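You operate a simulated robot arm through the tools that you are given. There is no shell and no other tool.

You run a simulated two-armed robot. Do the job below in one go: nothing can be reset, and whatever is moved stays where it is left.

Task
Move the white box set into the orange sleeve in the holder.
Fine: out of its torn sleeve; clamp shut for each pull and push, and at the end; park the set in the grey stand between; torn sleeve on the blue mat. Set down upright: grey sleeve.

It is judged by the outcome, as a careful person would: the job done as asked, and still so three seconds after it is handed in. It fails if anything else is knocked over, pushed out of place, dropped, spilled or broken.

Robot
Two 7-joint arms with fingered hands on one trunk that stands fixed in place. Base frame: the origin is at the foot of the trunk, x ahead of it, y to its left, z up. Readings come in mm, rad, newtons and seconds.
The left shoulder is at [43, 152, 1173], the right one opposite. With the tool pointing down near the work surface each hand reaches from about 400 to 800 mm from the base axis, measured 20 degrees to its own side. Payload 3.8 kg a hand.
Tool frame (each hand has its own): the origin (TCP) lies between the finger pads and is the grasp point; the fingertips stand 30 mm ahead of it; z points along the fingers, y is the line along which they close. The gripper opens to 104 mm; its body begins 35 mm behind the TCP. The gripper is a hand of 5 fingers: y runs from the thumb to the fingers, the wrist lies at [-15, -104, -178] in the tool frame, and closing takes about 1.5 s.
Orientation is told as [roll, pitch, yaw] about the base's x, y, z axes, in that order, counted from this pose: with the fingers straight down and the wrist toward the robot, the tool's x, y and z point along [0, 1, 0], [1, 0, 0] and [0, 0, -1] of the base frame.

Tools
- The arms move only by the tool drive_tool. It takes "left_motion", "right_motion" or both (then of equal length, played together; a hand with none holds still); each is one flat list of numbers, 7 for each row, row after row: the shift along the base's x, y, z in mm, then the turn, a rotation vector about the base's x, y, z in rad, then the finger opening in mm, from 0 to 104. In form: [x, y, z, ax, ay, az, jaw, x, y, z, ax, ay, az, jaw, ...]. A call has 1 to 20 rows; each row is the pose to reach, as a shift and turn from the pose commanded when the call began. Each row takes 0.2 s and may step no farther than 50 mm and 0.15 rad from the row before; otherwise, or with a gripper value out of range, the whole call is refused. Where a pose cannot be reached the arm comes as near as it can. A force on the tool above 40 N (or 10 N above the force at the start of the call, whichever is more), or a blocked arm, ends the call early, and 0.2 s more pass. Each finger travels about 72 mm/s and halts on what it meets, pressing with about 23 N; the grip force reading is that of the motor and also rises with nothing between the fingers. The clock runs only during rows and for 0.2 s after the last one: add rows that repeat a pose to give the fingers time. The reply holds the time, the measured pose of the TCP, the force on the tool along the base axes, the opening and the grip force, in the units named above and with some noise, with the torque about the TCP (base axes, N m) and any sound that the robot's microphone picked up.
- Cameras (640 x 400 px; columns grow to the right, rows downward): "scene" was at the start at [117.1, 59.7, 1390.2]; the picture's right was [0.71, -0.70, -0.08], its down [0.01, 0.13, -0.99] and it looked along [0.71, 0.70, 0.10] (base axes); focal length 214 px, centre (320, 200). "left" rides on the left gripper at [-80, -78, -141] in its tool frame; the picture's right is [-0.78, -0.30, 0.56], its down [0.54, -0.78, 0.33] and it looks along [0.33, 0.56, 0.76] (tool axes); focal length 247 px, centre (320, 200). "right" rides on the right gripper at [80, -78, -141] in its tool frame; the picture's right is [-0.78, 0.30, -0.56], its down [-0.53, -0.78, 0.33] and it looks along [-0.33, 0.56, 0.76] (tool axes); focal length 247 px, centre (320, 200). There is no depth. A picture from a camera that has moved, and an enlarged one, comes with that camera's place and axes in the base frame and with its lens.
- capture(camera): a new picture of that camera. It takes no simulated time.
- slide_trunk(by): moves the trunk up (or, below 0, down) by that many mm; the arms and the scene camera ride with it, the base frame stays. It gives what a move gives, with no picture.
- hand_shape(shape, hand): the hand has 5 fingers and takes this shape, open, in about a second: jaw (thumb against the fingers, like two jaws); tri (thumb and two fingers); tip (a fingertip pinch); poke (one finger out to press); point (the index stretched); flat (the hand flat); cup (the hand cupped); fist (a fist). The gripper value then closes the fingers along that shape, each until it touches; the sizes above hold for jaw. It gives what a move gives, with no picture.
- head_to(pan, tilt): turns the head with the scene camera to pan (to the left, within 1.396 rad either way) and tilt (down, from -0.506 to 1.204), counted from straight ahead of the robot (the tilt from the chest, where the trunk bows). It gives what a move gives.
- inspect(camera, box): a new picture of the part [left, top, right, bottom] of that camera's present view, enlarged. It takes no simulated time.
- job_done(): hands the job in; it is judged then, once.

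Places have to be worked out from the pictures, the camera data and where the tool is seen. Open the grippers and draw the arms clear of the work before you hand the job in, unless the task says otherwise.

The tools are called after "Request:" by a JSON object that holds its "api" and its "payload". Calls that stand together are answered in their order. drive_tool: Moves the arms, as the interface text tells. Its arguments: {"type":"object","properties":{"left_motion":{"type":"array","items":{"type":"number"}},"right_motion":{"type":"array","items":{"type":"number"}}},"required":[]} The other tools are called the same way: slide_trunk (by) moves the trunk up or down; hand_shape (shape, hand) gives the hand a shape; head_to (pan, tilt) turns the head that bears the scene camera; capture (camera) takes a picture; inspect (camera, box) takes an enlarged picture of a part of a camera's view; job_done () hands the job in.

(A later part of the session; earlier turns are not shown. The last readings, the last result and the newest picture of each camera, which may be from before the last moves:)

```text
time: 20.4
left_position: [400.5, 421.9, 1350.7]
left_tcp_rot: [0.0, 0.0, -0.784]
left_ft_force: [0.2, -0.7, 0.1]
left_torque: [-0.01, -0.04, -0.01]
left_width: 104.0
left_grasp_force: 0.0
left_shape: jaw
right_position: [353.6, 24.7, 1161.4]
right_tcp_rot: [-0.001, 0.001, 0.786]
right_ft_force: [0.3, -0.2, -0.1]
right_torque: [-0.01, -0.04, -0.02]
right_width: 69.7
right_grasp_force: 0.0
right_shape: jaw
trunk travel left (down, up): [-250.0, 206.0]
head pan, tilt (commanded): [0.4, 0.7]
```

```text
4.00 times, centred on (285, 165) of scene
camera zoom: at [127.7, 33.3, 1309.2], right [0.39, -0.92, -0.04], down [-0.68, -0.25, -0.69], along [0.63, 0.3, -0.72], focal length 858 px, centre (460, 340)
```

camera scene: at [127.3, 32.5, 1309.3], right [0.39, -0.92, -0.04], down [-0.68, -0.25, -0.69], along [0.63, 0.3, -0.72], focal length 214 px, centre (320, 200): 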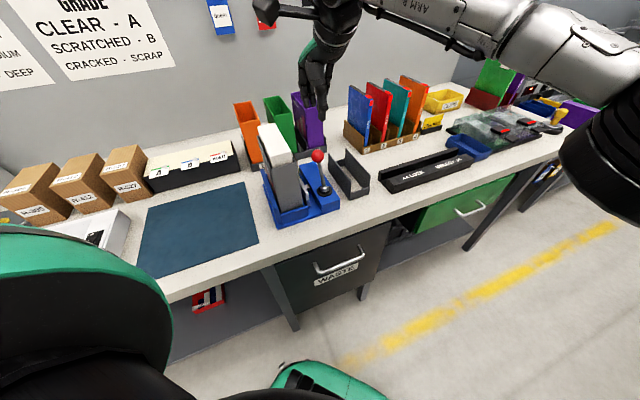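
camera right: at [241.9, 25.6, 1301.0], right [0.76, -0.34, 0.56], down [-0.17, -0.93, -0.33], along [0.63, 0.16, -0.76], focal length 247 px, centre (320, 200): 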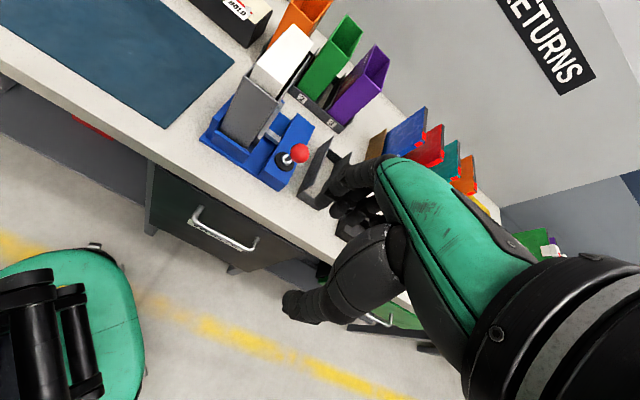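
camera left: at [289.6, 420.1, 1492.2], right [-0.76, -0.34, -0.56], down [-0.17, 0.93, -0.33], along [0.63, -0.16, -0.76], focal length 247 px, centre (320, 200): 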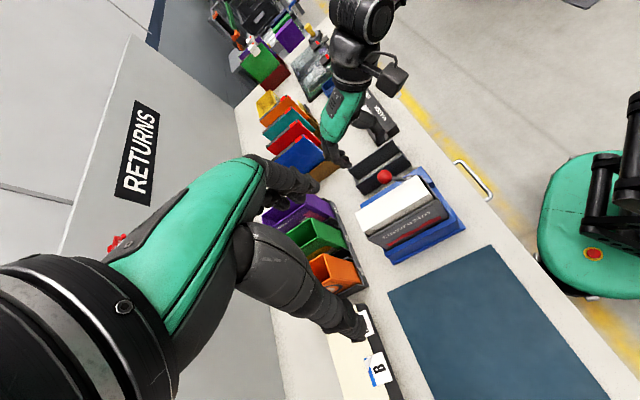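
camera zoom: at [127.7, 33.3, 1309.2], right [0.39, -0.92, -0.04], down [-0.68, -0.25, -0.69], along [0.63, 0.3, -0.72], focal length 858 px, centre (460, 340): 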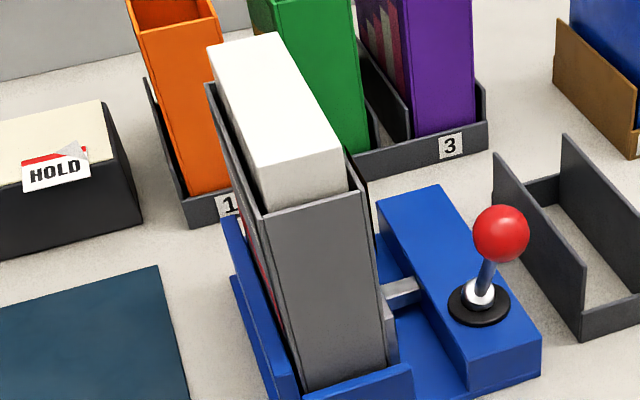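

Set top now: centre ≈[480,312], z≈1062, 138×43 mm, axis ≈44.5°. Before pulling I measure the grey stand from the left and scene cameras.

Request:
{"api": "inspect", "payload": {"camera": "left", "box": [350, 120, 450, 190]}}

Request:
{"api": "inspect", "payload": {"camera": "scene", "box": [320, 140, 380, 210]}}

Request:
{"api": "inspect", "payload": {"camera": "right", "box": [280, 120, 370, 220]}}

```text
5.71 times, centred on (400, 155) of left
camera zoom: at [290.1, 421.1, 1491.8], right [-0.76, -0.34, -0.56], down [-0.17, 0.93, -0.33], along [0.63, -0.16, -0.76], focal length 1411 px, centre (-137, 457)
```

zoom: 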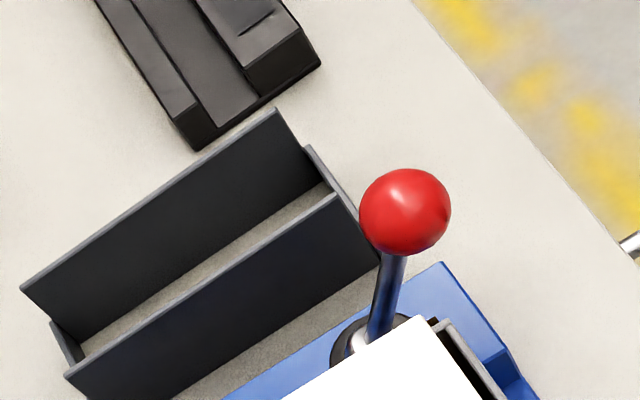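

```text
5.71 times, centred on (350, 175) of scene
camera zoom: at [127.7, 33.3, 1309.2], right [0.39, -0.92, -0.04], down [-0.68, -0.25, -0.69], along [0.63, 0.3, -0.72], focal length 1226 px, centre (149, 343)
```

zoom: 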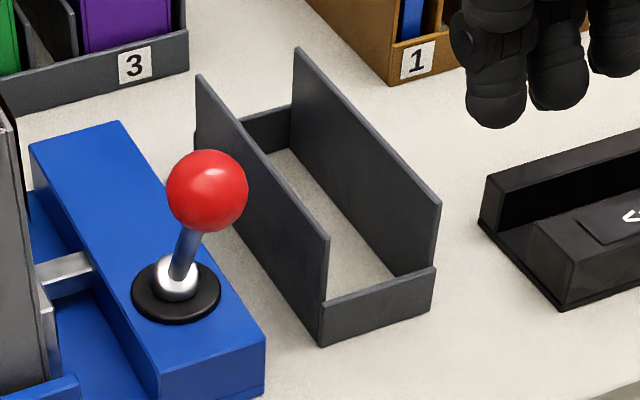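

```text
4.00 times, centred on (325, 170) of right
camera zoom: at [241.9, 25.6, 1301.0], right [0.76, -0.34, 0.56], down [-0.17, -0.93, -0.33], along [0.63, 0.16, -0.76], focal length 988 px, centre (300, 320)
```

zoom: 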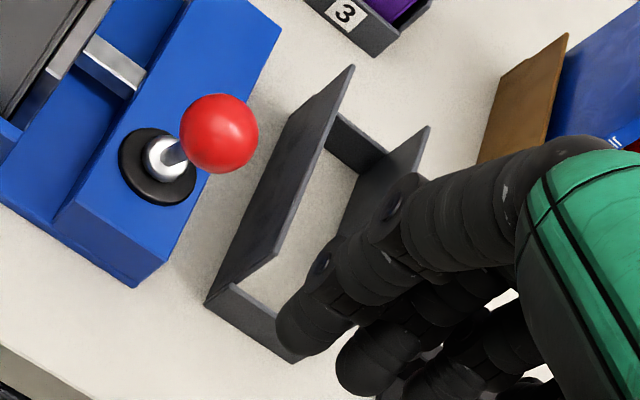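

The stand's inner space is centred at ≈[622,169.5] (u≈559.5, v≈−320), wall tops z≈926, almost exactly −v 201 mm from the set. I bring the left hand straight above the set and move the right hand back a little for a clearer view.

Request:
{"api": "drive_tool", "payload": {"left_motion": [13, -18, -33, 0, 0, 0, 104, 27, -37, -67, 0, 0, 0, 104, 40, -55, -100, 0, 0, 0, 104, 53, -73, -133, 0, 0, 0, 104, 66, -92, -167, 0, 0, 0, 104, 79.5, -110, -195, 0, 0, 0, 80, 79.5, -110, -195, 0, 0, 0, 80], "right_motion": [-3, -10, 6, 0, 0, 0, 70, -6, -20, 12, 0, 0, 0, 70, -9, -30, 18, 0, 0, 0, 70, -12, -40, 24, 0, 0, 0, 70, -15, -50, 30, 0, 0, 0, 70, -18, -60, 35, 0, 0, 0, 70, -20, -70, 40, 0, 0, 0, 70]}}

Request:
{"api": "capture", "payload": {"camera": "left"}}

Request:
{"api": "capture", "payload": {"camera": "right"}}

Request:
{"api": "inspect", "payload": {"camera": "scene", "box": [220, 40, 380, 220]}}

```text
time: 22.0
left_position: [480.3, 310.4, 1155.4]
left_tcp_rot: [0.0, -0.001, -0.782]
left_ft_force: [-0.1, 0.2, 0.7]
left_torque: [-0.02, 0.03, 0.0]
left_width: 80.1
left_grasp_force: 0.1
left_shape: jaw
right_position: [333.1, -45.3, 1199.5]
right_tcp_rot: [-0.001, 0.0, 0.784]
right_ft_force: [-0.7, 0.0, -0.5]
right_torque: [0.01, 0.01, 0.01]
right_width: 69.8
right_grasp_force: 0.0
right_shape: jaw
trunk travel left (down, up): [-250.0, 206.0]
head pan, tilt (commanded): [0.4, 0.7]
```

```text
taken
camera left: at [368.4, 309.1, 1296.1], right [-0.76, -0.34, -0.56], down [-0.17, 0.93, -0.33], along [0.63, -0.16, -0.76], focal length 247 px, centre (320, 200)
```

left: 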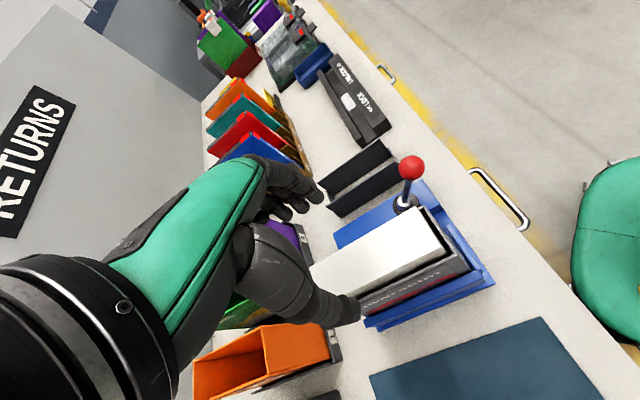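

```text
taken
camera right: at [222.3, -45.3, 1340.9], right [0.76, -0.34, 0.56], down [-0.17, -0.93, -0.33], along [0.63, 0.16, -0.76], focal length 247 px, centre (320, 200)
```

right: 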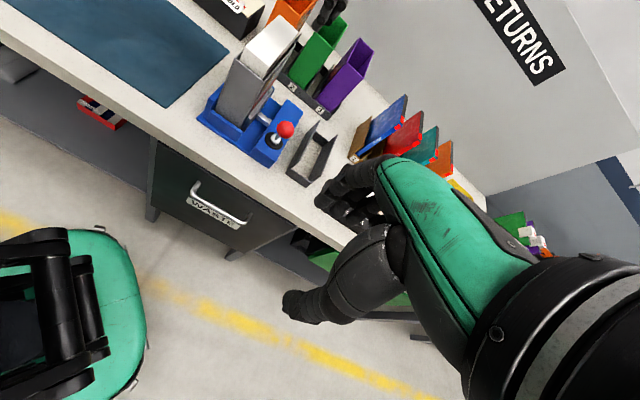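

```text
2.22 times, centred on (300, 130) of scene
camera zoom: at [126.8, 32.4, 1309.3], right [0.39, -0.92, -0.04], down [-0.68, -0.25, -0.69], along [0.63, 0.3, -0.72], focal length 477 px, centre (364, 356)
```

zoom: 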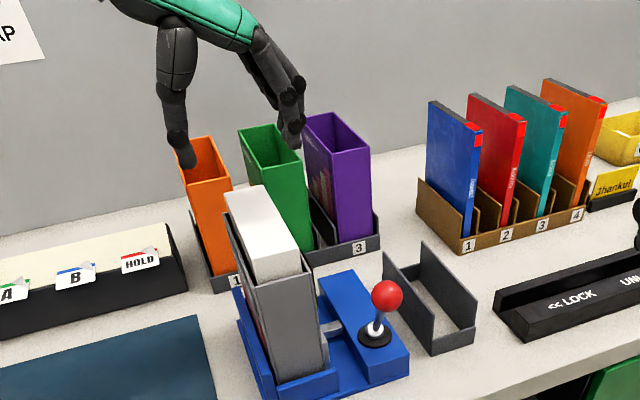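

The hand is centred over the set. I descend to TCP z≈1074 so that the fingertips end just above the sleeve rim, without closing yet.

Request:
{"api": "drive_tool", "payload": {"left_motion": [0, 1, -30, 0, 0, 0, 80, 0, 1, -55, 0, 0, 0, 80, 0, 1, -72, 0, 0, 0, 80, 0, 1, -81, 0, 0, 0, 80, 0, 1, -81, 0, 0, 0, 80]}}

Request:
{"api": "capture", "payload": {"camera": "left"}}

Request:
{"api": "inspect", "payload": {"camera": "right", "box": [180, 0, 360, 170]}}

Request:
{"api": "inspect", "payload": {"camera": "scene", "box": [240, 90, 340, 200]}}

```text
time: 23.2
left_position: [481.0, 311.7, 1075.0]
left_tcp_rot: [-0.002, 0.002, -0.784]
left_ft_force: [-0.2, -0.6, -0.4]
left_torque: [-0.01, 0.0, 0.02]
left_width: 80.1
left_grasp_force: 0.1
left_shape: jaw
right_position: [333.5, -45.8, 1200.7]
right_tcp_rot: [0.001, 0.001, 0.784]
right_ft_force: [0.3, -0.6, -0.1]
right_torque: [0.01, 0.03, -0.03]
right_width: 70.0
right_grasp_force: 0.1
right_shape: jaw
trunk travel left (down, up): [-250.0, 206.0]
head pan, tilt (commanded): [0.4, 0.7]
```

```text
taken
camera left: at [369.3, 310.6, 1215.2], right [-0.76, -0.34, -0.56], down [-0.17, 0.93, -0.33], along [0.63, -0.16, -0.76], focal length 247 px, centre (320, 200)
```

left: 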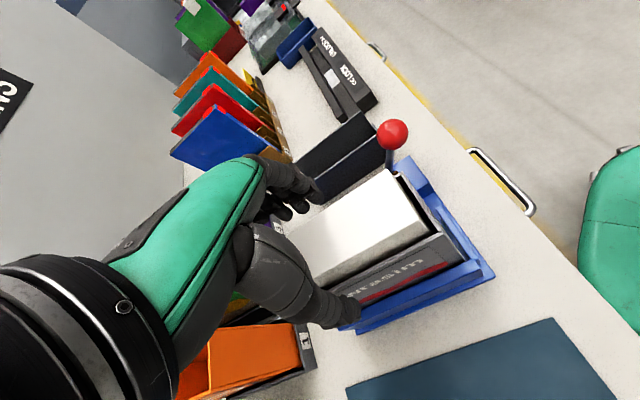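

```text
2.35 times, centred on (270, 85) of right
camera zoom: at [222.8, -45.0, 1340.7], right [0.76, -0.34, 0.56], down [-0.17, -0.93, -0.33], along [0.63, 0.16, -0.76], focal length 581 px, centre (438, 471)
```

zoom: 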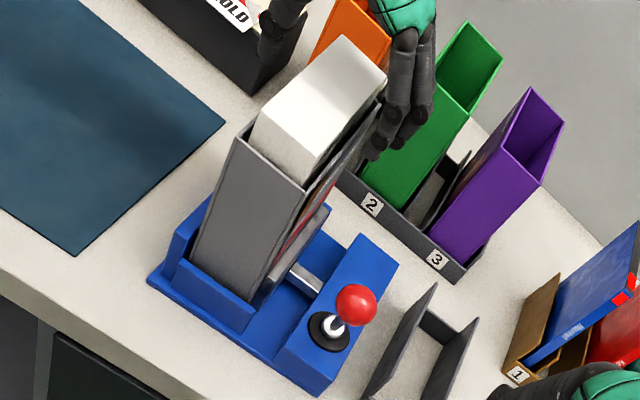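

```text
3.64 times, centred on (290, 145) of scene
camera zoom: at [127.2, 32.6, 1309.3], right [0.39, -0.92, -0.04], down [-0.68, -0.25, -0.69], along [0.63, 0.3, -0.72], focal length 780 px, centre (429, 400)
```

zoom: 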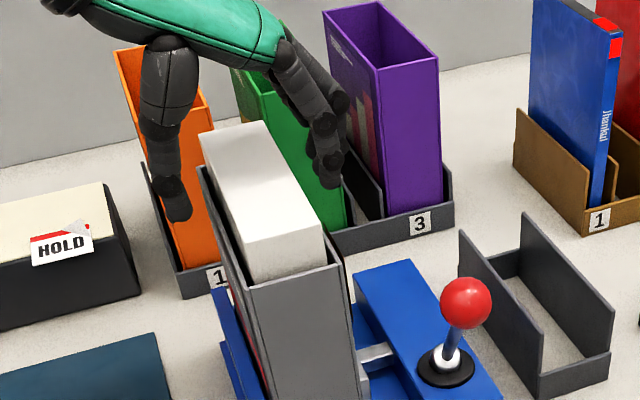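

Fingers straddle the set with the tips a few mm above the rim. I close on the set and allow time for the grip.

Request:
{"api": "drive_tool", "payload": {"left_motion": [0, 0, 0, 0, 0, 0, 60, 0, 0, 0, 0, 0, 0, 45, 0, 0, 0, 0, 0, 0, 36, 0, 0, 0, 0, 0, 0, 30, 0, 0, 0, 0, 0, 0, 30, 0, 0, 0, 0, 0, 0, 30, 0, 0, 0, 0, 0, 0, 30]}}

Request:
{"api": "capture", "payload": {"camera": "left"}}

Request:
{"api": "inspect", "payload": {"camera": "right", "box": [200, 0, 320, 110]}}

Request:
{"api": "inspect", "payload": {"camera": "scene", "box": [240, 90, 340, 200]}}

```text
time: 24.8
left_position: [480.4, 313.7, 1075.1]
left_tcp_rot: [-0.001, 0.0, -0.782]
left_ft_force: [1.2, 1.1, 0.0]
left_torque: [0.02, 0.01, -0.08]
left_width: 39.8
left_grasp_force: 23.3
left_shape: jaw
right_position: [334.1, -45.6, 1199.6]
right_tcp_rot: [0.001, 0.001, 0.786]
right_ft_force: [0.0, -0.4, -0.2]
right_torque: [0.01, 0.0, 0.0]
right_width: 69.9
right_grasp_force: 0.0
right_shape: jaw
trunk travel left (down, up): [-250.0, 206.0]
head pan, tilt (commanded): [0.4, 0.7]
```

```text
taken
camera left: at [369.6, 310.8, 1215.3], right [-0.76, -0.34, -0.56], down [-0.17, 0.93, -0.33], along [0.63, -0.16, -0.76], focal length 247 px, centre (320, 200)
```

left: 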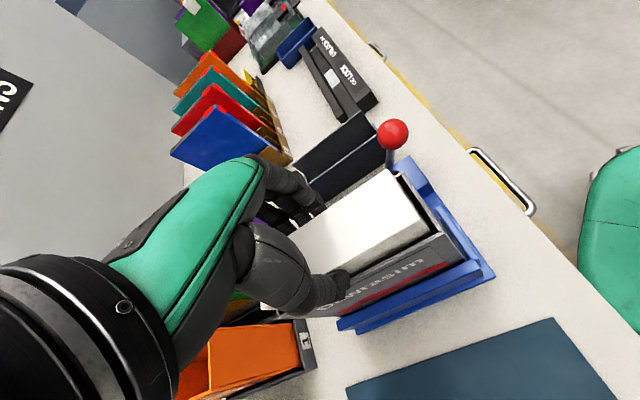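

```text
3.64 times, centred on (260, 55) of right
camera zoom: at [223.1, -44.8, 1340.6], right [0.76, -0.34, 0.56], down [-0.17, -0.93, -0.33], along [0.63, 0.16, -0.76], focal length 898 px, centre (538, 727)
```

zoom: 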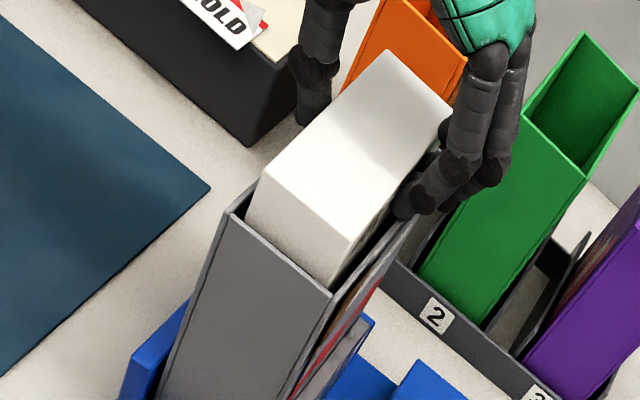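

```text
3.64 times, centred on (290, 145) of scene
camera zoom: at [127.5, 32.8, 1309.2], right [0.39, -0.92, -0.04], down [-0.68, -0.25, -0.69], along [0.63, 0.3, -0.72], focal length 780 px, centre (429, 400)
```

zoom: 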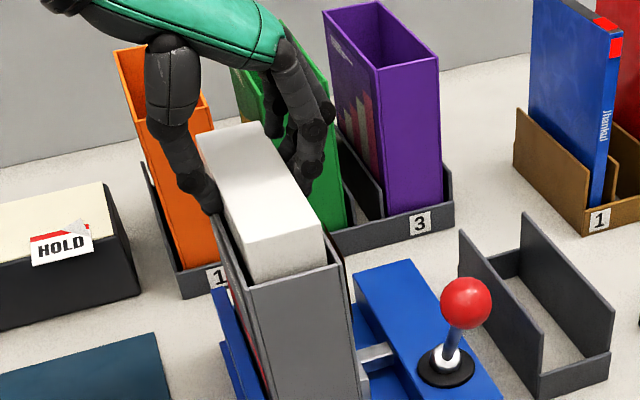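

Grip holds at 39.8 mm with 23 N. I pull up slowly by 40 mm first and check the force and that the sleeve stays put.

Request:
{"api": "drive_tool", "payload": {"left_motion": [0, 0, 5, 0, 0, 0, 30, 0, 0, 10, 0, 0, 0, 30, 0, 0, 16, 0, 0, 0, 30, 0, 0, 22, 0, 0, 0, 30, 0, 0, 28, 0, 0, 0, 30, 0, 0, 34, 0, 0, 0, 30, 0, 0, 40, 0, 0, 0, 30, 0, 0, 40, 0, 0, 0, 30]}}

Request:
{"api": "capture", "payload": {"camera": "left"}}

Request:
{"api": "inspect", "payload": {"camera": "scene", "box": [220, 50, 360, 240]}}

```text
time: 26.6
left_position: [480.2, 312.5, 1114.7]
left_tcp_rot: [-0.002, 0.0, -0.785]
left_ft_force: [0.3, 0.5, -3.4]
left_torque: [0.03, -0.01, -0.04]
left_width: 39.5
left_grasp_force: 22.4
left_shape: jaw
right_position: [334.1, -46.0, 1199.7]
right_tcp_rot: [0.001, -0.001, 0.787]
right_ft_force: [0.6, 0.3, -0.3]
right_torque: [-0.02, 0.0, 0.01]
right_width: 69.9
right_grasp_force: 0.0
right_shape: jaw
trunk travel left (down, up): [-250.0, 206.0]
head pan, tilt (commanded): [0.4, 0.7]
```

```text
taken
camera left: at [369.5, 310.8, 1255.4], right [-0.76, -0.34, -0.56], down [-0.17, 0.93, -0.33], along [0.63, -0.16, -0.76], focal length 247 px, centre (320, 200)
```

left: 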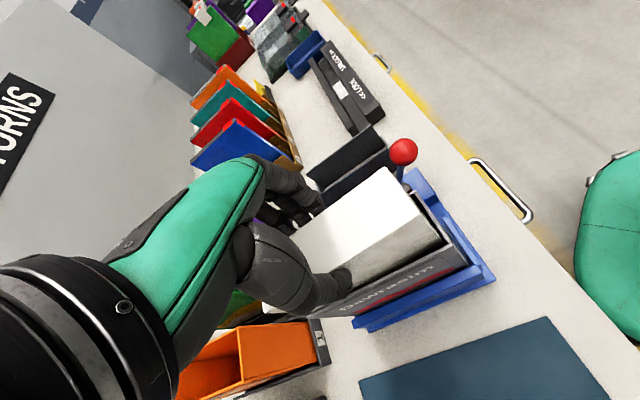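

```text
2.11 times, centred on (290, 145) of scene
camera zoom: at [127.8, 32.9, 1309.2], right [0.39, -0.92, -0.04], down [-0.68, -0.25, -0.69], along [0.63, 0.3, -0.72], focal length 452 px, centre (383, 316)
```

zoom: 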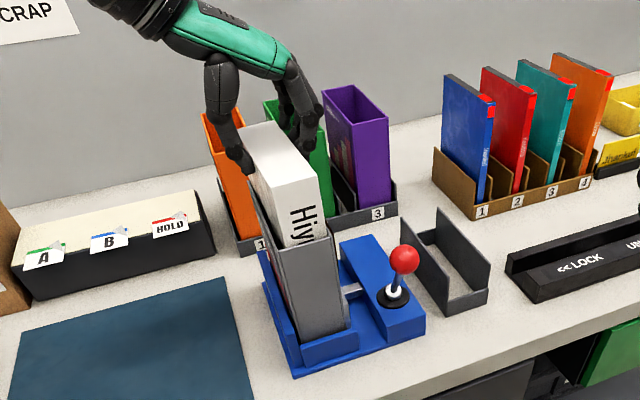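

The set rises freely (≈3.4 N, its weight) and the sleeve stays. I lift another 150 mm to clear the sleeve.

Request:
{"api": "drive_tool", "payload": {"left_motion": [0, 0, 12, 0, 0, 0, 30, 0, 0, 24, 0, 0, 0, 30, 0, 0, 38, 0, 0, 0, 30, 0, 0, 52, 0, 0, 0, 30, 0, 0, 68, 0, 0, 0, 30, 0, 0, 84, 0, 0, 0, 30, 0, 0, 100, 0, 0, 0, 30, 0, 0, 118, 0, 0, 0, 30, 0, 0, 136, 0, 0, 0, 30, 0, 0, 150, 0, 0, 0, 30, 0, 0, 150, 0, 0, 0, 30]}}

Request:
{"api": "capture", "payload": {"camera": "scene"}}

Request:
{"api": "capture", "payload": {"camera": "right"}}

Request:
{"api": "capture", "payload": {"camera": "left"}}

```text
time: 29.0
left_position: [480.7, 312.1, 1264.5]
left_tcp_rot: [-0.002, 0.001, -0.783]
left_ft_force: [-0.4, 1.0, -3.9]
left_torque: [0.02, 0.02, 0.02]
left_width: 39.4
left_grasp_force: 23.1
left_shape: jaw
right_position: [334.4, -44.8, 1200.7]
right_tcp_rot: [0.001, 0.0, 0.785]
right_ft_force: [-0.6, 0.3, 0.1]
right_torque: [0.02, -0.01, -0.03]
right_width: 70.0
right_grasp_force: 0.0
right_shape: jaw
trunk travel left (down, up): [-250.0, 206.0]
head pan, tilt (commanded): [0.4, 0.7]
```

```text
taken
camera scene: at [127.8, 33.0, 1309.1], right [0.39, -0.92, -0.04], down [-0.68, -0.25, -0.69], along [0.63, 0.3, -0.72], focal length 214 px, centre (320, 200)
```

scene: 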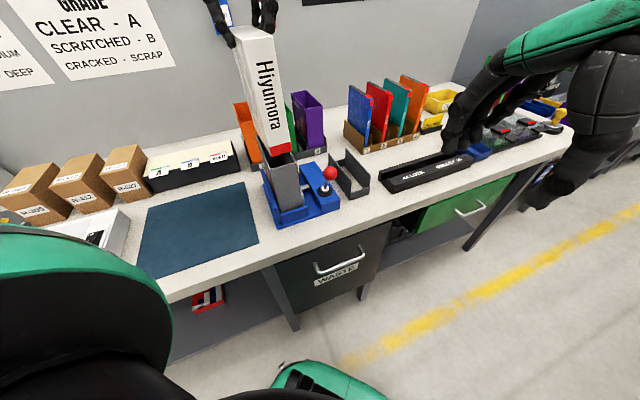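

```text
taken
camera right: at [223.4, -44.6, 1340.6], right [0.76, -0.34, 0.56], down [-0.17, -0.93, -0.33], along [0.63, 0.16, -0.76], focal length 247 px, centre (320, 200)
```

right: 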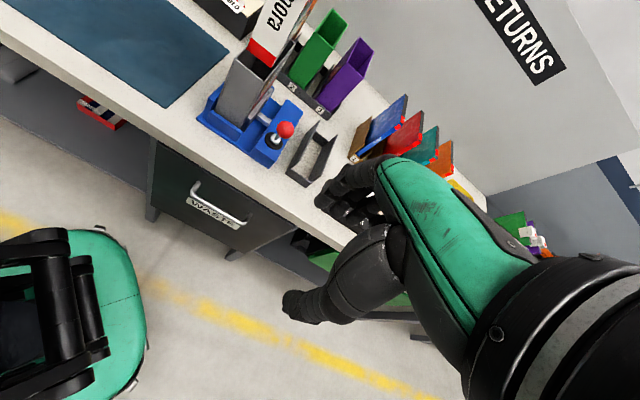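

```text
taken
camera left: at [369.6, 311.0, 1405.7], right [-0.76, -0.34, -0.56], down [-0.17, 0.93, -0.33], along [0.63, -0.16, -0.76], focal length 247 px, centre (320, 200)
```

left: 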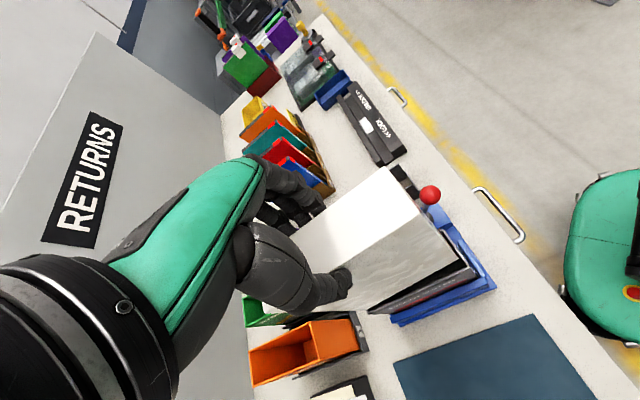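

I zoom to see whether the set's bottom has cleared the sleeve.

Request:
{"api": "inspect", "payload": {"camera": "scene", "box": [220, 100, 340, 240]}}

Request:
{"api": "inspect", "payload": {"camera": "right", "box": [190, 0, 340, 170]}}

```text
2.86 times, centred on (280, 170) of scene
camera zoom: at [127.8, 33.0, 1309.1], right [0.39, -0.92, -0.04], down [-0.68, -0.25, -0.69], along [0.63, 0.3, -0.72], focal length 613 px, centre (434, 286)
```

zoom: 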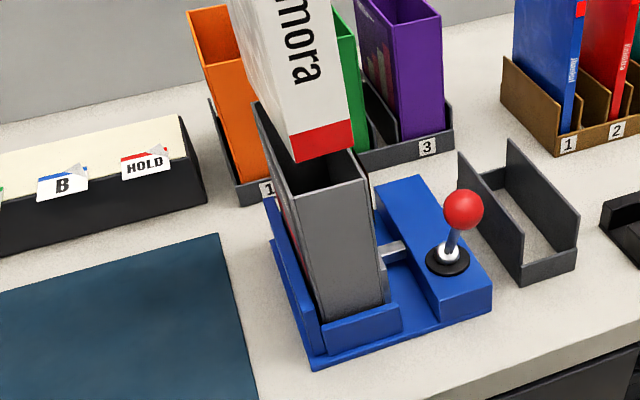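

```text
2.35 times, centred on (265, 85) of right
camera zoom: at [223.4, -44.6, 1340.6], right [0.76, -0.34, 0.56], down [-0.17, -0.93, -0.33], along [0.63, 0.16, -0.76], focal length 581 px, centre (449, 471)
```

zoom: 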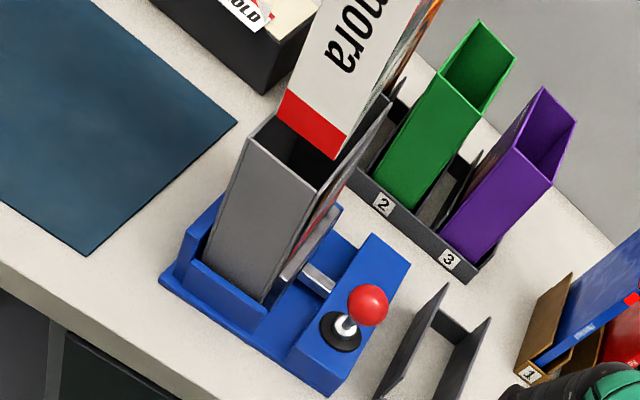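

The set's bottom is ≈29 mm above the rim (set ≈186 mm tall; bench really ≈858). I carry it level in −v by ≈201 mm to above the grey stand.

Request:
{"api": "drive_tool", "payload": {"left_motion": [12, -12, 0, 0, 0, 0, 30, 30, -30, 0, 0, 0, 0, 30, 50, -50, 0, 0, 0, 0, 30, 72, -72, 0, 0, 0, 0, 30, 94, -94, 0, 0, 0, 0, 30, 114, -114, 0, 0, 0, 0, 30, 130, -130, 0, 0, 0, 0, 30, 141.5, -142.5, 0, 0, 0, 0, 30, 141.5, -142.5, 0, 0, 0, 0, 30, 141.5, -142.5, 0, 0, 0, 0, 30]}}

Request:
{"api": "capture", "payload": {"camera": "scene"}}

Request:
{"api": "capture", "payload": {"camera": "right"}}

Request:
{"api": "capture", "payload": {"camera": "left"}}

```text
time: 31.2
left_position: [613.7, 171.8, 1258.2]
left_tcp_rot: [-0.002, 0.0, -0.783]
left_ft_force: [0.4, -0.4, -4.4]
left_torque: [0.02, -0.01, 0.0]
left_width: 39.5
left_grasp_force: 22.8
left_shape: jaw
left hand out of reach, approached as far as the arm can: row 8, 9, 10
right_position: [334.5, -45.8, 1200.4]
right_tcp_rot: [0.0, 0.003, 0.785]
right_ft_force: [0.2, -0.5, -0.3]
right_torque: [0.0, -0.01, 0.05]
right_width: 70.2
right_grasp_force: 0.0
right_shape: jaw
trunk travel left (down, up): [-250.0, 206.0]
head pan, tilt (commanded): [0.4, 0.7]
```

```text
taken
camera scene: at [128.1, 32.6, 1309.1], right [0.39, -0.92, -0.04], down [-0.68, -0.25, -0.69], along [0.63, 0.3, -0.72], focal length 214 px, centre (320, 200)
```

scene: 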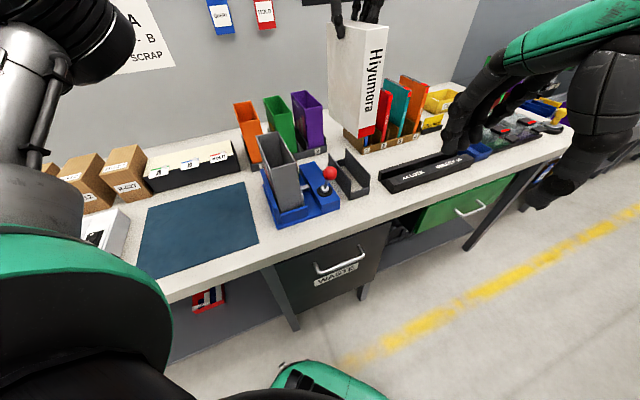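

```text
taken
camera right: at [223.7, -45.0, 1340.5], right [0.76, -0.34, 0.56], down [-0.17, -0.93, -0.33], along [0.63, 0.16, -0.76], focal length 247 px, centre (320, 200)
```

right: 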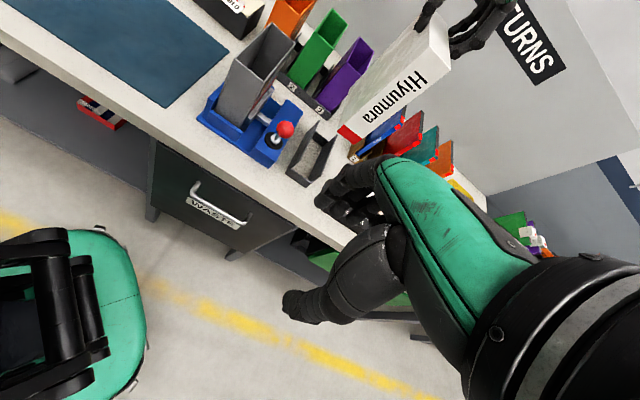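

```text
taken
camera left: at [502.8, 171.2, 1398.9], right [-0.76, -0.34, -0.56], down [-0.17, 0.93, -0.33], along [0.63, -0.16, -0.76], focal length 247 px, centre (320, 200)
```

left: 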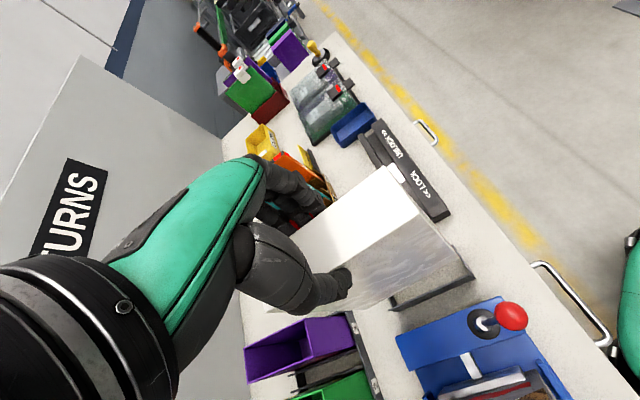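

At that height the target is slightly out of reach (8 mm short). The set is already past the clamp, so I lower it 70 mm, where the reach is better, still well above the stand walls, and look at where it ends up.

Request:
{"api": "drive_tool", "payload": {"left_motion": [0, 0, -15, 0, 0, 0, 30, 0, 0, -30, 0, 0, 0, 30, 0, 0, -45, 0, 0, 0, 30, 0, 0, -60, 0, 0, 0, 30, 0, 0, -75, 0, 0, 0, 30, 0, 0, -75, 0, 0, 0, 30]}}

Request:
{"api": "inspect", "payload": {"camera": "scene", "box": [290, 30, 430, 220]}}

Request:
{"api": "inspect", "payload": {"camera": "right", "box": [250, 40, 450, 230]}}

Request:
{"api": "capture", "payload": {"camera": "left"}}

```text
time: 32.6
left_position: [613.2, 173.1, 1183.5]
left_tcp_rot: [0.0, 0.0, -0.783]
left_ft_force: [0.9, -0.1, -3.6]
left_torque: [0.01, 0.01, -0.02]
left_width: 39.8
left_grasp_force: 22.9
left_shape: jaw
right_position: [334.3, -45.8, 1199.1]
right_tcp_rot: [0.001, 0.0, 0.785]
right_ft_force: [0.0, -0.3, 0.4]
right_torque: [0.01, 0.01, 0.02]
right_width: 69.7
right_grasp_force: 0.0
right_shape: jaw
trunk travel left (down, up): [-250.0, 206.0]
head pan, tilt (commanded): [0.4, 0.7]
```

```text
2.11 times, centred on (360, 125) of scene
camera zoom: at [127.9, 32.6, 1309.2], right [0.39, -0.92, -0.04], down [-0.68, -0.25, -0.69], along [0.63, 0.3, -0.72], focal length 452 px, centre (236, 358)
```

zoom: 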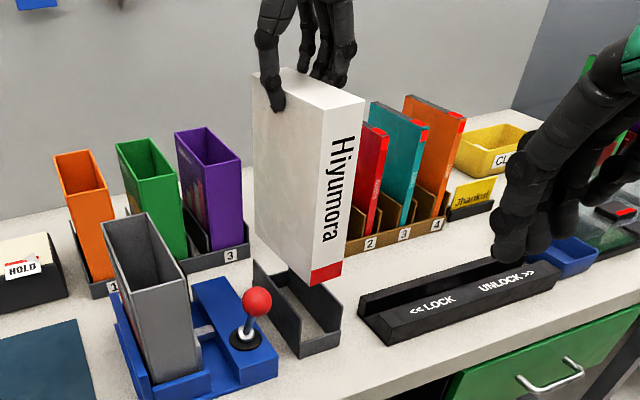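

```text
2.11 times, centred on (350, 135) of right
camera zoom: at [223.4, -44.9, 1340.6], right [0.76, -0.34, 0.56], down [-0.17, -0.93, -0.33], along [0.63, 0.16, -0.76], focal length 520 px, centre (257, 337)
```

zoom: 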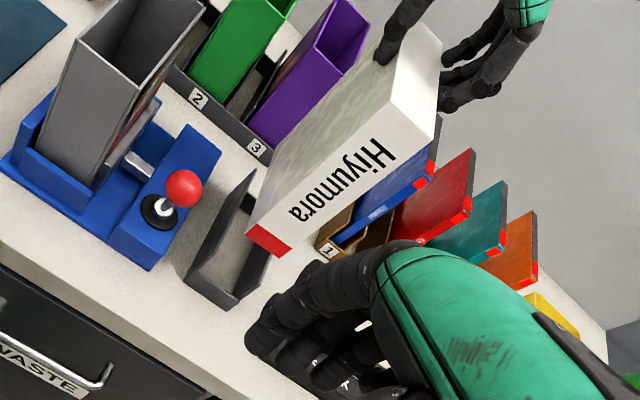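

```text
taken
camera left: at [502.3, 171.0, 1323.6], right [-0.76, -0.34, -0.56], down [-0.17, 0.93, -0.33], along [0.63, -0.16, -0.76], focal length 247 px, centre (320, 200)
```

left: 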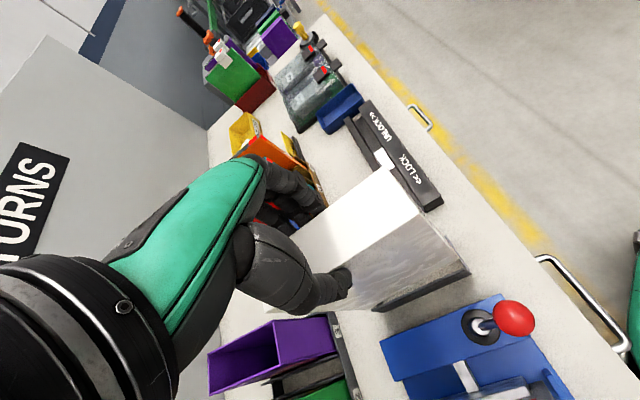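

The hand is at [613.2,172.7,1183.5]. I correct to the stand's centre and lower another 40 mm so that the set's bottom hovers just above the stand, then compare.

Request:
{"api": "drive_tool", "payload": {"left_motion": [3, -1, -10, 0, 0, 0, 30, 6, -2, -20, 0, 0, 0, 30, 8.8, -3, -30, 0, 0, 0, 30, 8.8, -3, -40, 0, 0, 0, 30, 8.8, -3, -40, 0, 0, 0, 30]}}

Request:
{"api": "inspect", "payload": {"camera": "scene", "box": [320, 120, 400, 210]}}

Request:
{"api": "inspect", "payload": {"camera": "right", "box": [270, 90, 360, 200]}}

Request:
{"api": "inspect", "payload": {"camera": "left", "box": [340, 160, 520, 330]}}

```text
time: 33.8
left_position: [622.9, 169.9, 1143.2]
left_tcp_rot: [-0.002, 0.0, -0.784]
left_ft_force: [0.0, 0.1, -3.1]
left_torque: [0.02, 0.0, 0.03]
left_width: 39.6
left_grasp_force: 23.3
left_shape: jaw
right_position: [333.9, -46.8, 1199.4]
right_tcp_rot: [0.0, 0.001, 0.786]
right_ft_force: [-0.1, 0.3, 0.1]
right_torque: [0.02, 0.02, 0.02]
right_width: 69.7
right_grasp_force: 0.0
right_shape: jaw
trunk travel left (down, up): [-250.0, 206.0]
head pan, tilt (commanded): [0.4, 0.7]
```

```text
4.44 times, centred on (360, 165) of scene
camera zoom: at [127.9, 32.7, 1309.2], right [0.39, -0.92, -0.04], down [-0.68, -0.25, -0.69], along [0.63, 0.3, -0.72], focal length 953 px, centre (142, 356)
```

zoom: 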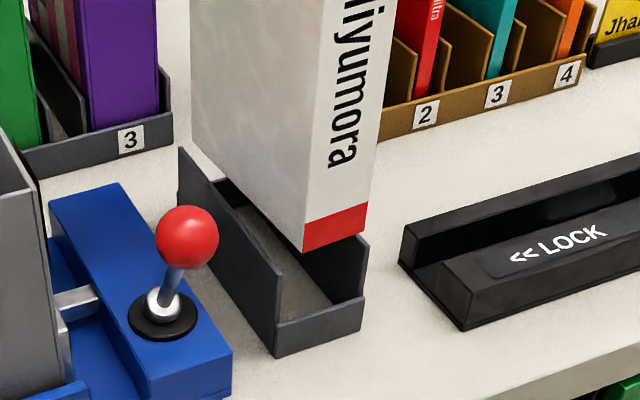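

```text
3.64 times, centred on (315, 145) of right
camera zoom: at [223.4, -44.9, 1340.6], right [0.76, -0.34, 0.56], down [-0.17, -0.93, -0.33], along [0.63, 0.16, -0.76], focal length 898 px, centre (338, 400)
```

zoom: 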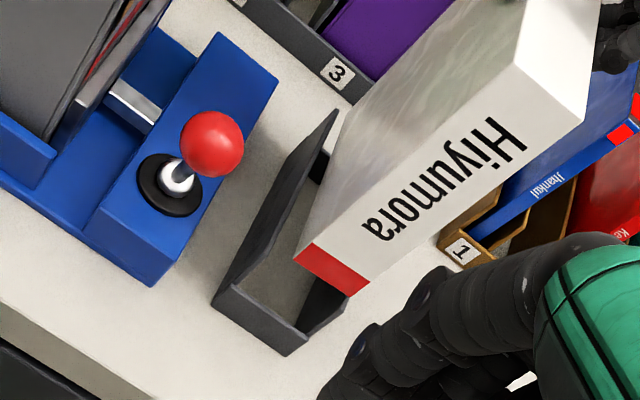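

```text
2.35 times, centred on (430, 245) of left
camera zoom: at [510.9, 168.2, 1282.9], right [-0.76, -0.34, -0.56], down [-0.17, 0.93, -0.33], along [0.63, -0.16, -0.76], focal length 581 px, centre (61, 94)
```

zoom: 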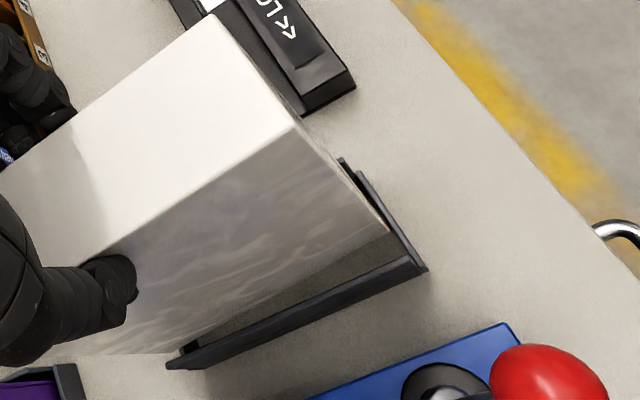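

The set's bottom seems ≈943 and slightly offset toward −v/near relative to the stand. I lower another 10 mm so bottom and wall tops are nearly level, making the image comparison direct.

Request:
{"api": "drive_tool", "payload": {"left_motion": [0, 0, -5, 0, 0, 0, 30, 0, 0, -10, 0, 0, 0, 30, 0, 0, -10, 0, 0, 0, 30]}}

Request:
{"api": "inspect", "payload": {"camera": "scene", "box": [330, 140, 380, 205]}}

Request:
{"api": "inspect", "payload": {"camera": "right", "box": [285, 115, 345, 190]}}

Request:
{"api": "inspect", "payload": {"camera": "left", "box": [380, 210, 500, 320]}}

```text
time: 34.6
left_position: [623.8, 170.0, 1132.2]
left_tcp_rot: [-0.004, -0.001, -0.785]
left_ft_force: [0.8, -0.6, -3.3]
left_torque: [0.05, 0.02, 0.01]
left_width: 39.4
left_grasp_force: 23.4
left_shape: jaw
right_position: [333.8, -44.9, 1199.3]
right_tcp_rot: [-0.001, 0.0, 0.786]
right_ft_force: [-1.1, -0.1, -0.2]
right_torque: [0.01, -0.01, -0.02]
right_width: 69.6
right_grasp_force: 0.0
right_shape: jaw
trunk travel left (down, up): [-250.0, 206.0]
head pan, tilt (commanded): [0.4, 0.7]
```

```text
6.15 times, centred on (355, 172) of scene
camera zoom: at [127.9, 32.7, 1309.2], right [0.39, -0.92, -0.04], down [-0.68, -0.25, -0.69], along [0.63, 0.3, -0.72], focal length 1320 px, centre (105, 369)
```

zoom: 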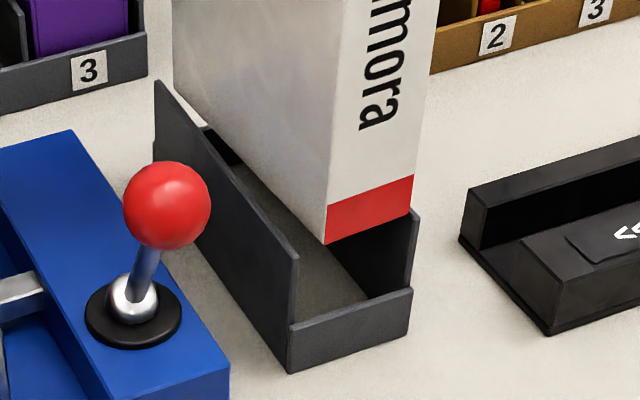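

```text
5.33 times, centred on (315, 152) of right
camera zoom: at [223.5, -44.9, 1340.6], right [0.76, -0.34, 0.56], down [-0.17, -0.93, -0.33], along [0.63, 0.16, -0.76], focal length 1317 px, centre (347, 453)
```

zoom: 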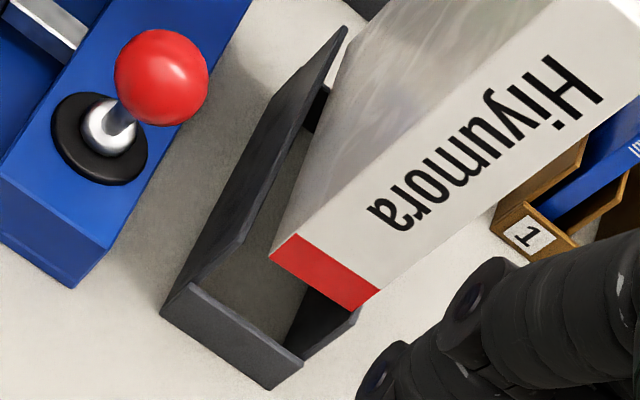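

```text
3.64 times, centred on (440, 265) of left
camera zoom: at [511.2, 168.4, 1272.9], right [-0.76, -0.34, -0.56], down [-0.17, 0.93, -0.33], along [0.63, -0.16, -0.76], focal length 898 px, centre (-116, -36)
```

zoom: 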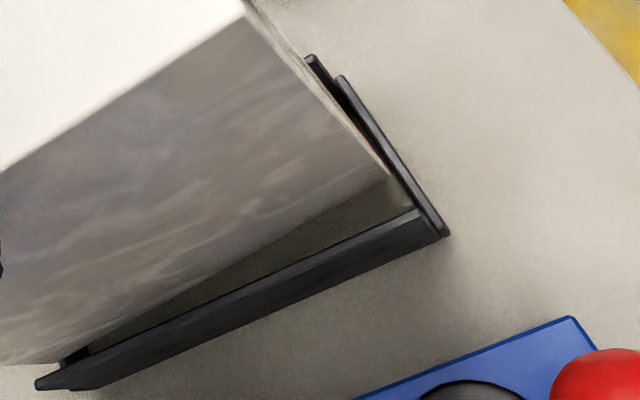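

I zoom in further on the near-left corner in the left view and the near end in the right view to judge the alignment in both directions.

Request:
{"api": "inspect", "payload": {"camera": "left", "box": [425, 215, 485, 265]}}

Request:
{"api": "inspect", "payload": {"camera": "left", "box": [350, 270, 420, 330]}}

Request:
{"api": "inspect", "payload": {"camera": "right", "box": [280, 145, 330, 190]}}

Request:
{"api": "inspect", "payload": {"camera": "scene", "box": [340, 160, 380, 200]}}

```text
8.00 times, centred on (455, 240) of left
camera zoom: at [511.2, 168.4, 1272.9], right [-0.76, -0.34, -0.56], down [-0.17, 0.93, -0.33], along [0.63, -0.16, -0.76], focal length 1976 px, centre (-760, -120)
```

zoom: 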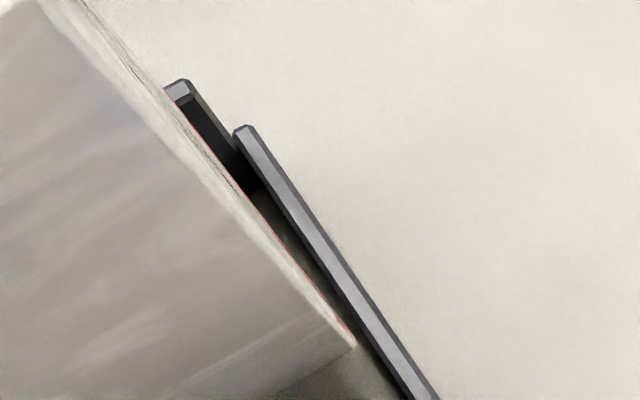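

```text
6.67 times, centred on (385, 300) of left
camera zoom: at [511.2, 168.4, 1272.9], right [-0.76, -0.34, -0.56], down [-0.17, 0.93, -0.33], along [0.63, -0.16, -0.76], focal length 1646 px, centre (-113, -467)
```

zoom: 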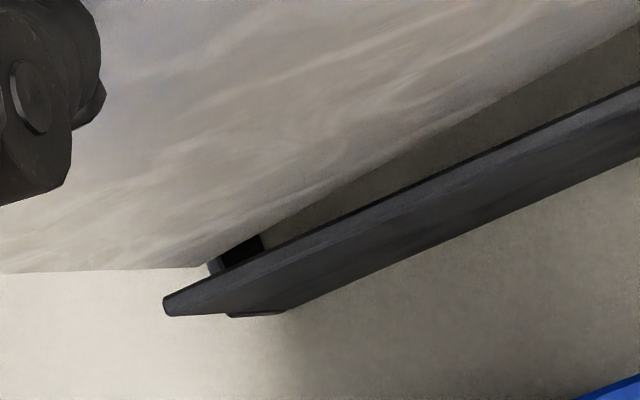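

```text
8.89 times, centred on (305, 168) of right
camera zoom: at [223.5, -44.9, 1340.6], right [0.76, -0.34, 0.56], down [-0.17, -0.93, -0.33], along [0.63, 0.16, -0.76], focal length 2195 px, centre (453, 489)
```

zoom: 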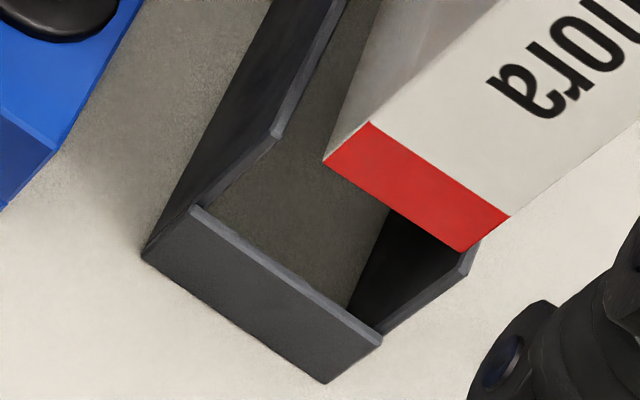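

```text
10.00 times, centred on (360, 180) of scene
camera zoom: at [127.9, 32.7, 1309.2], right [0.39, -0.92, -0.04], down [-0.68, -0.25, -0.69], along [0.63, 0.3, -0.72], focal length 2145 px, centre (-80, 400)
```

zoom: 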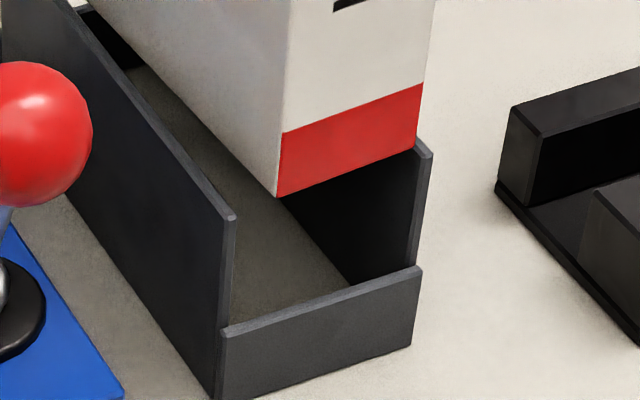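

Comparison: the set's bottom (z≈932) is just above the wall tops (≈928), about 6.5 mm too far in −v and ~2.5 mm too near. I raise 5 mm, shift by (+2.5 u, +6.5 v) and come back down to re-check.

Request:
{"api": "drive_tool", "payload": {"left_motion": [0, 0, 5, 0, 0, 0, 30, -1.5, 3.2, 5, 0, 0, 0, 30, -2.8, 6.4, 5, 0, 0, 0, 30, -2.8, 6.4, 0, 0, 0, 0, 30, -2.8, 6.4, 0, 0, 0, 0, 30]}}

Request:
{"api": "inspect", "payload": {"camera": "left", "box": [425, 215, 485, 265]}}

Request:
{"api": "inspect", "payload": {"camera": "left", "box": [350, 270, 420, 330]}}

Request:
{"api": "inspect", "payload": {"camera": "right", "box": [280, 115, 345, 190]}}

Request:
{"api": "inspect", "payload": {"camera": "scene", "box": [330, 150, 380, 200]}}

```text
time: 35.8
left_position: [619.7, 175.2, 1133.3]
left_tcp_rot: [-0.001, 0.0, -0.784]
left_ft_force: [-0.7, -0.3, -1.1]
left_torque: [0.03, 0.01, 0.0]
left_width: 39.1
left_grasp_force: 23.0
left_shape: jaw
right_position: [333.6, -46.2, 1199.2]
right_tcp_rot: [0.0, -0.001, 0.786]
right_ft_force: [-0.1, -0.3, 0.1]
right_torque: [0.0, -0.02, 0.02]
right_width: 69.8
right_grasp_force: 0.1
right_shape: jaw
trunk travel left (down, up): [-250.0, 206.0]
head pan, tilt (commanded): [0.4, 0.7]
```

```text
8.00 times, centred on (455, 240) of left
camera zoom: at [508.2, 174.1, 1273.7], right [-0.76, -0.34, -0.56], down [-0.17, 0.93, -0.33], along [0.63, -0.16, -0.76], focal length 1976 px, centre (-760, -120)
```

zoom: 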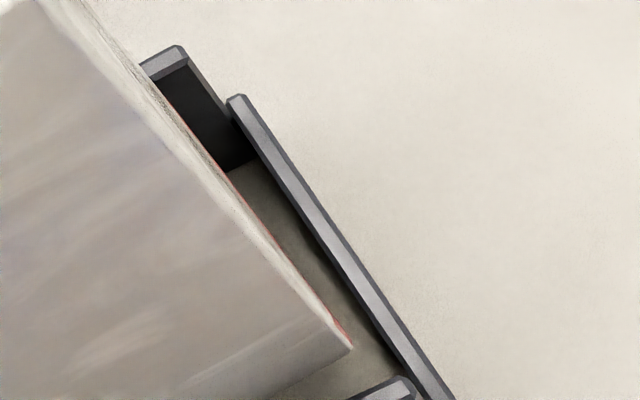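

```text
6.67 times, centred on (385, 300) of left
camera zoom: at [508.2, 174.1, 1273.7], right [-0.76, -0.34, -0.56], down [-0.17, 0.93, -0.33], along [0.63, -0.16, -0.76], focal length 1646 px, centre (-113, -467)
```

zoom: 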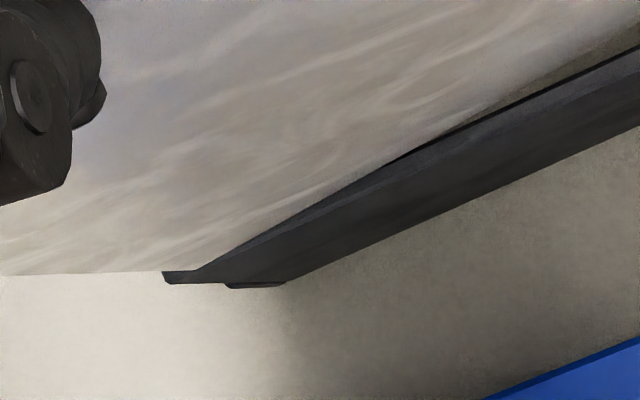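

```text
5.33 times, centred on (312, 152) of right
camera zoom: at [223.1, -45.1, 1340.7], right [0.76, -0.34, 0.56], down [-0.17, -0.93, -0.33], along [0.63, 0.16, -0.76], focal length 1317 px, centre (360, 453)
```

zoom: 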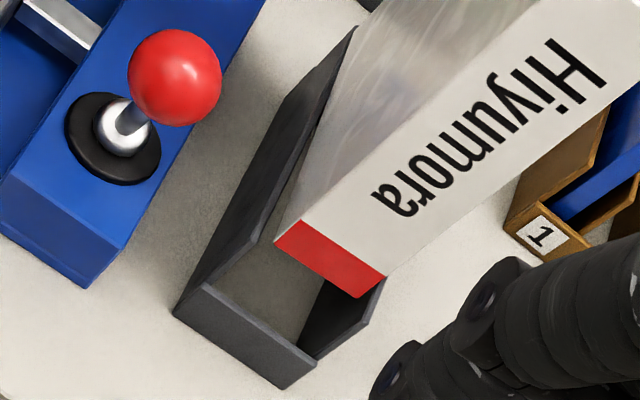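

```text
8.00 times, centred on (355, 175) of scene
camera zoom: at [127.5, 32.5, 1309.2], right [0.39, -0.92, -0.04], down [-0.68, -0.25, -0.69], along [0.63, 0.3, -0.72], focal length 1716 px, centre (40, 400)
```

zoom: 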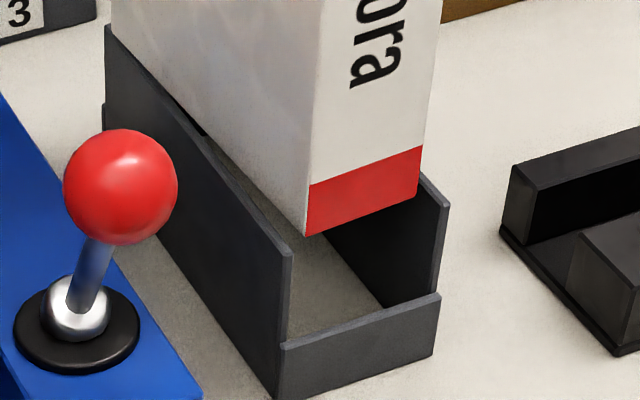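

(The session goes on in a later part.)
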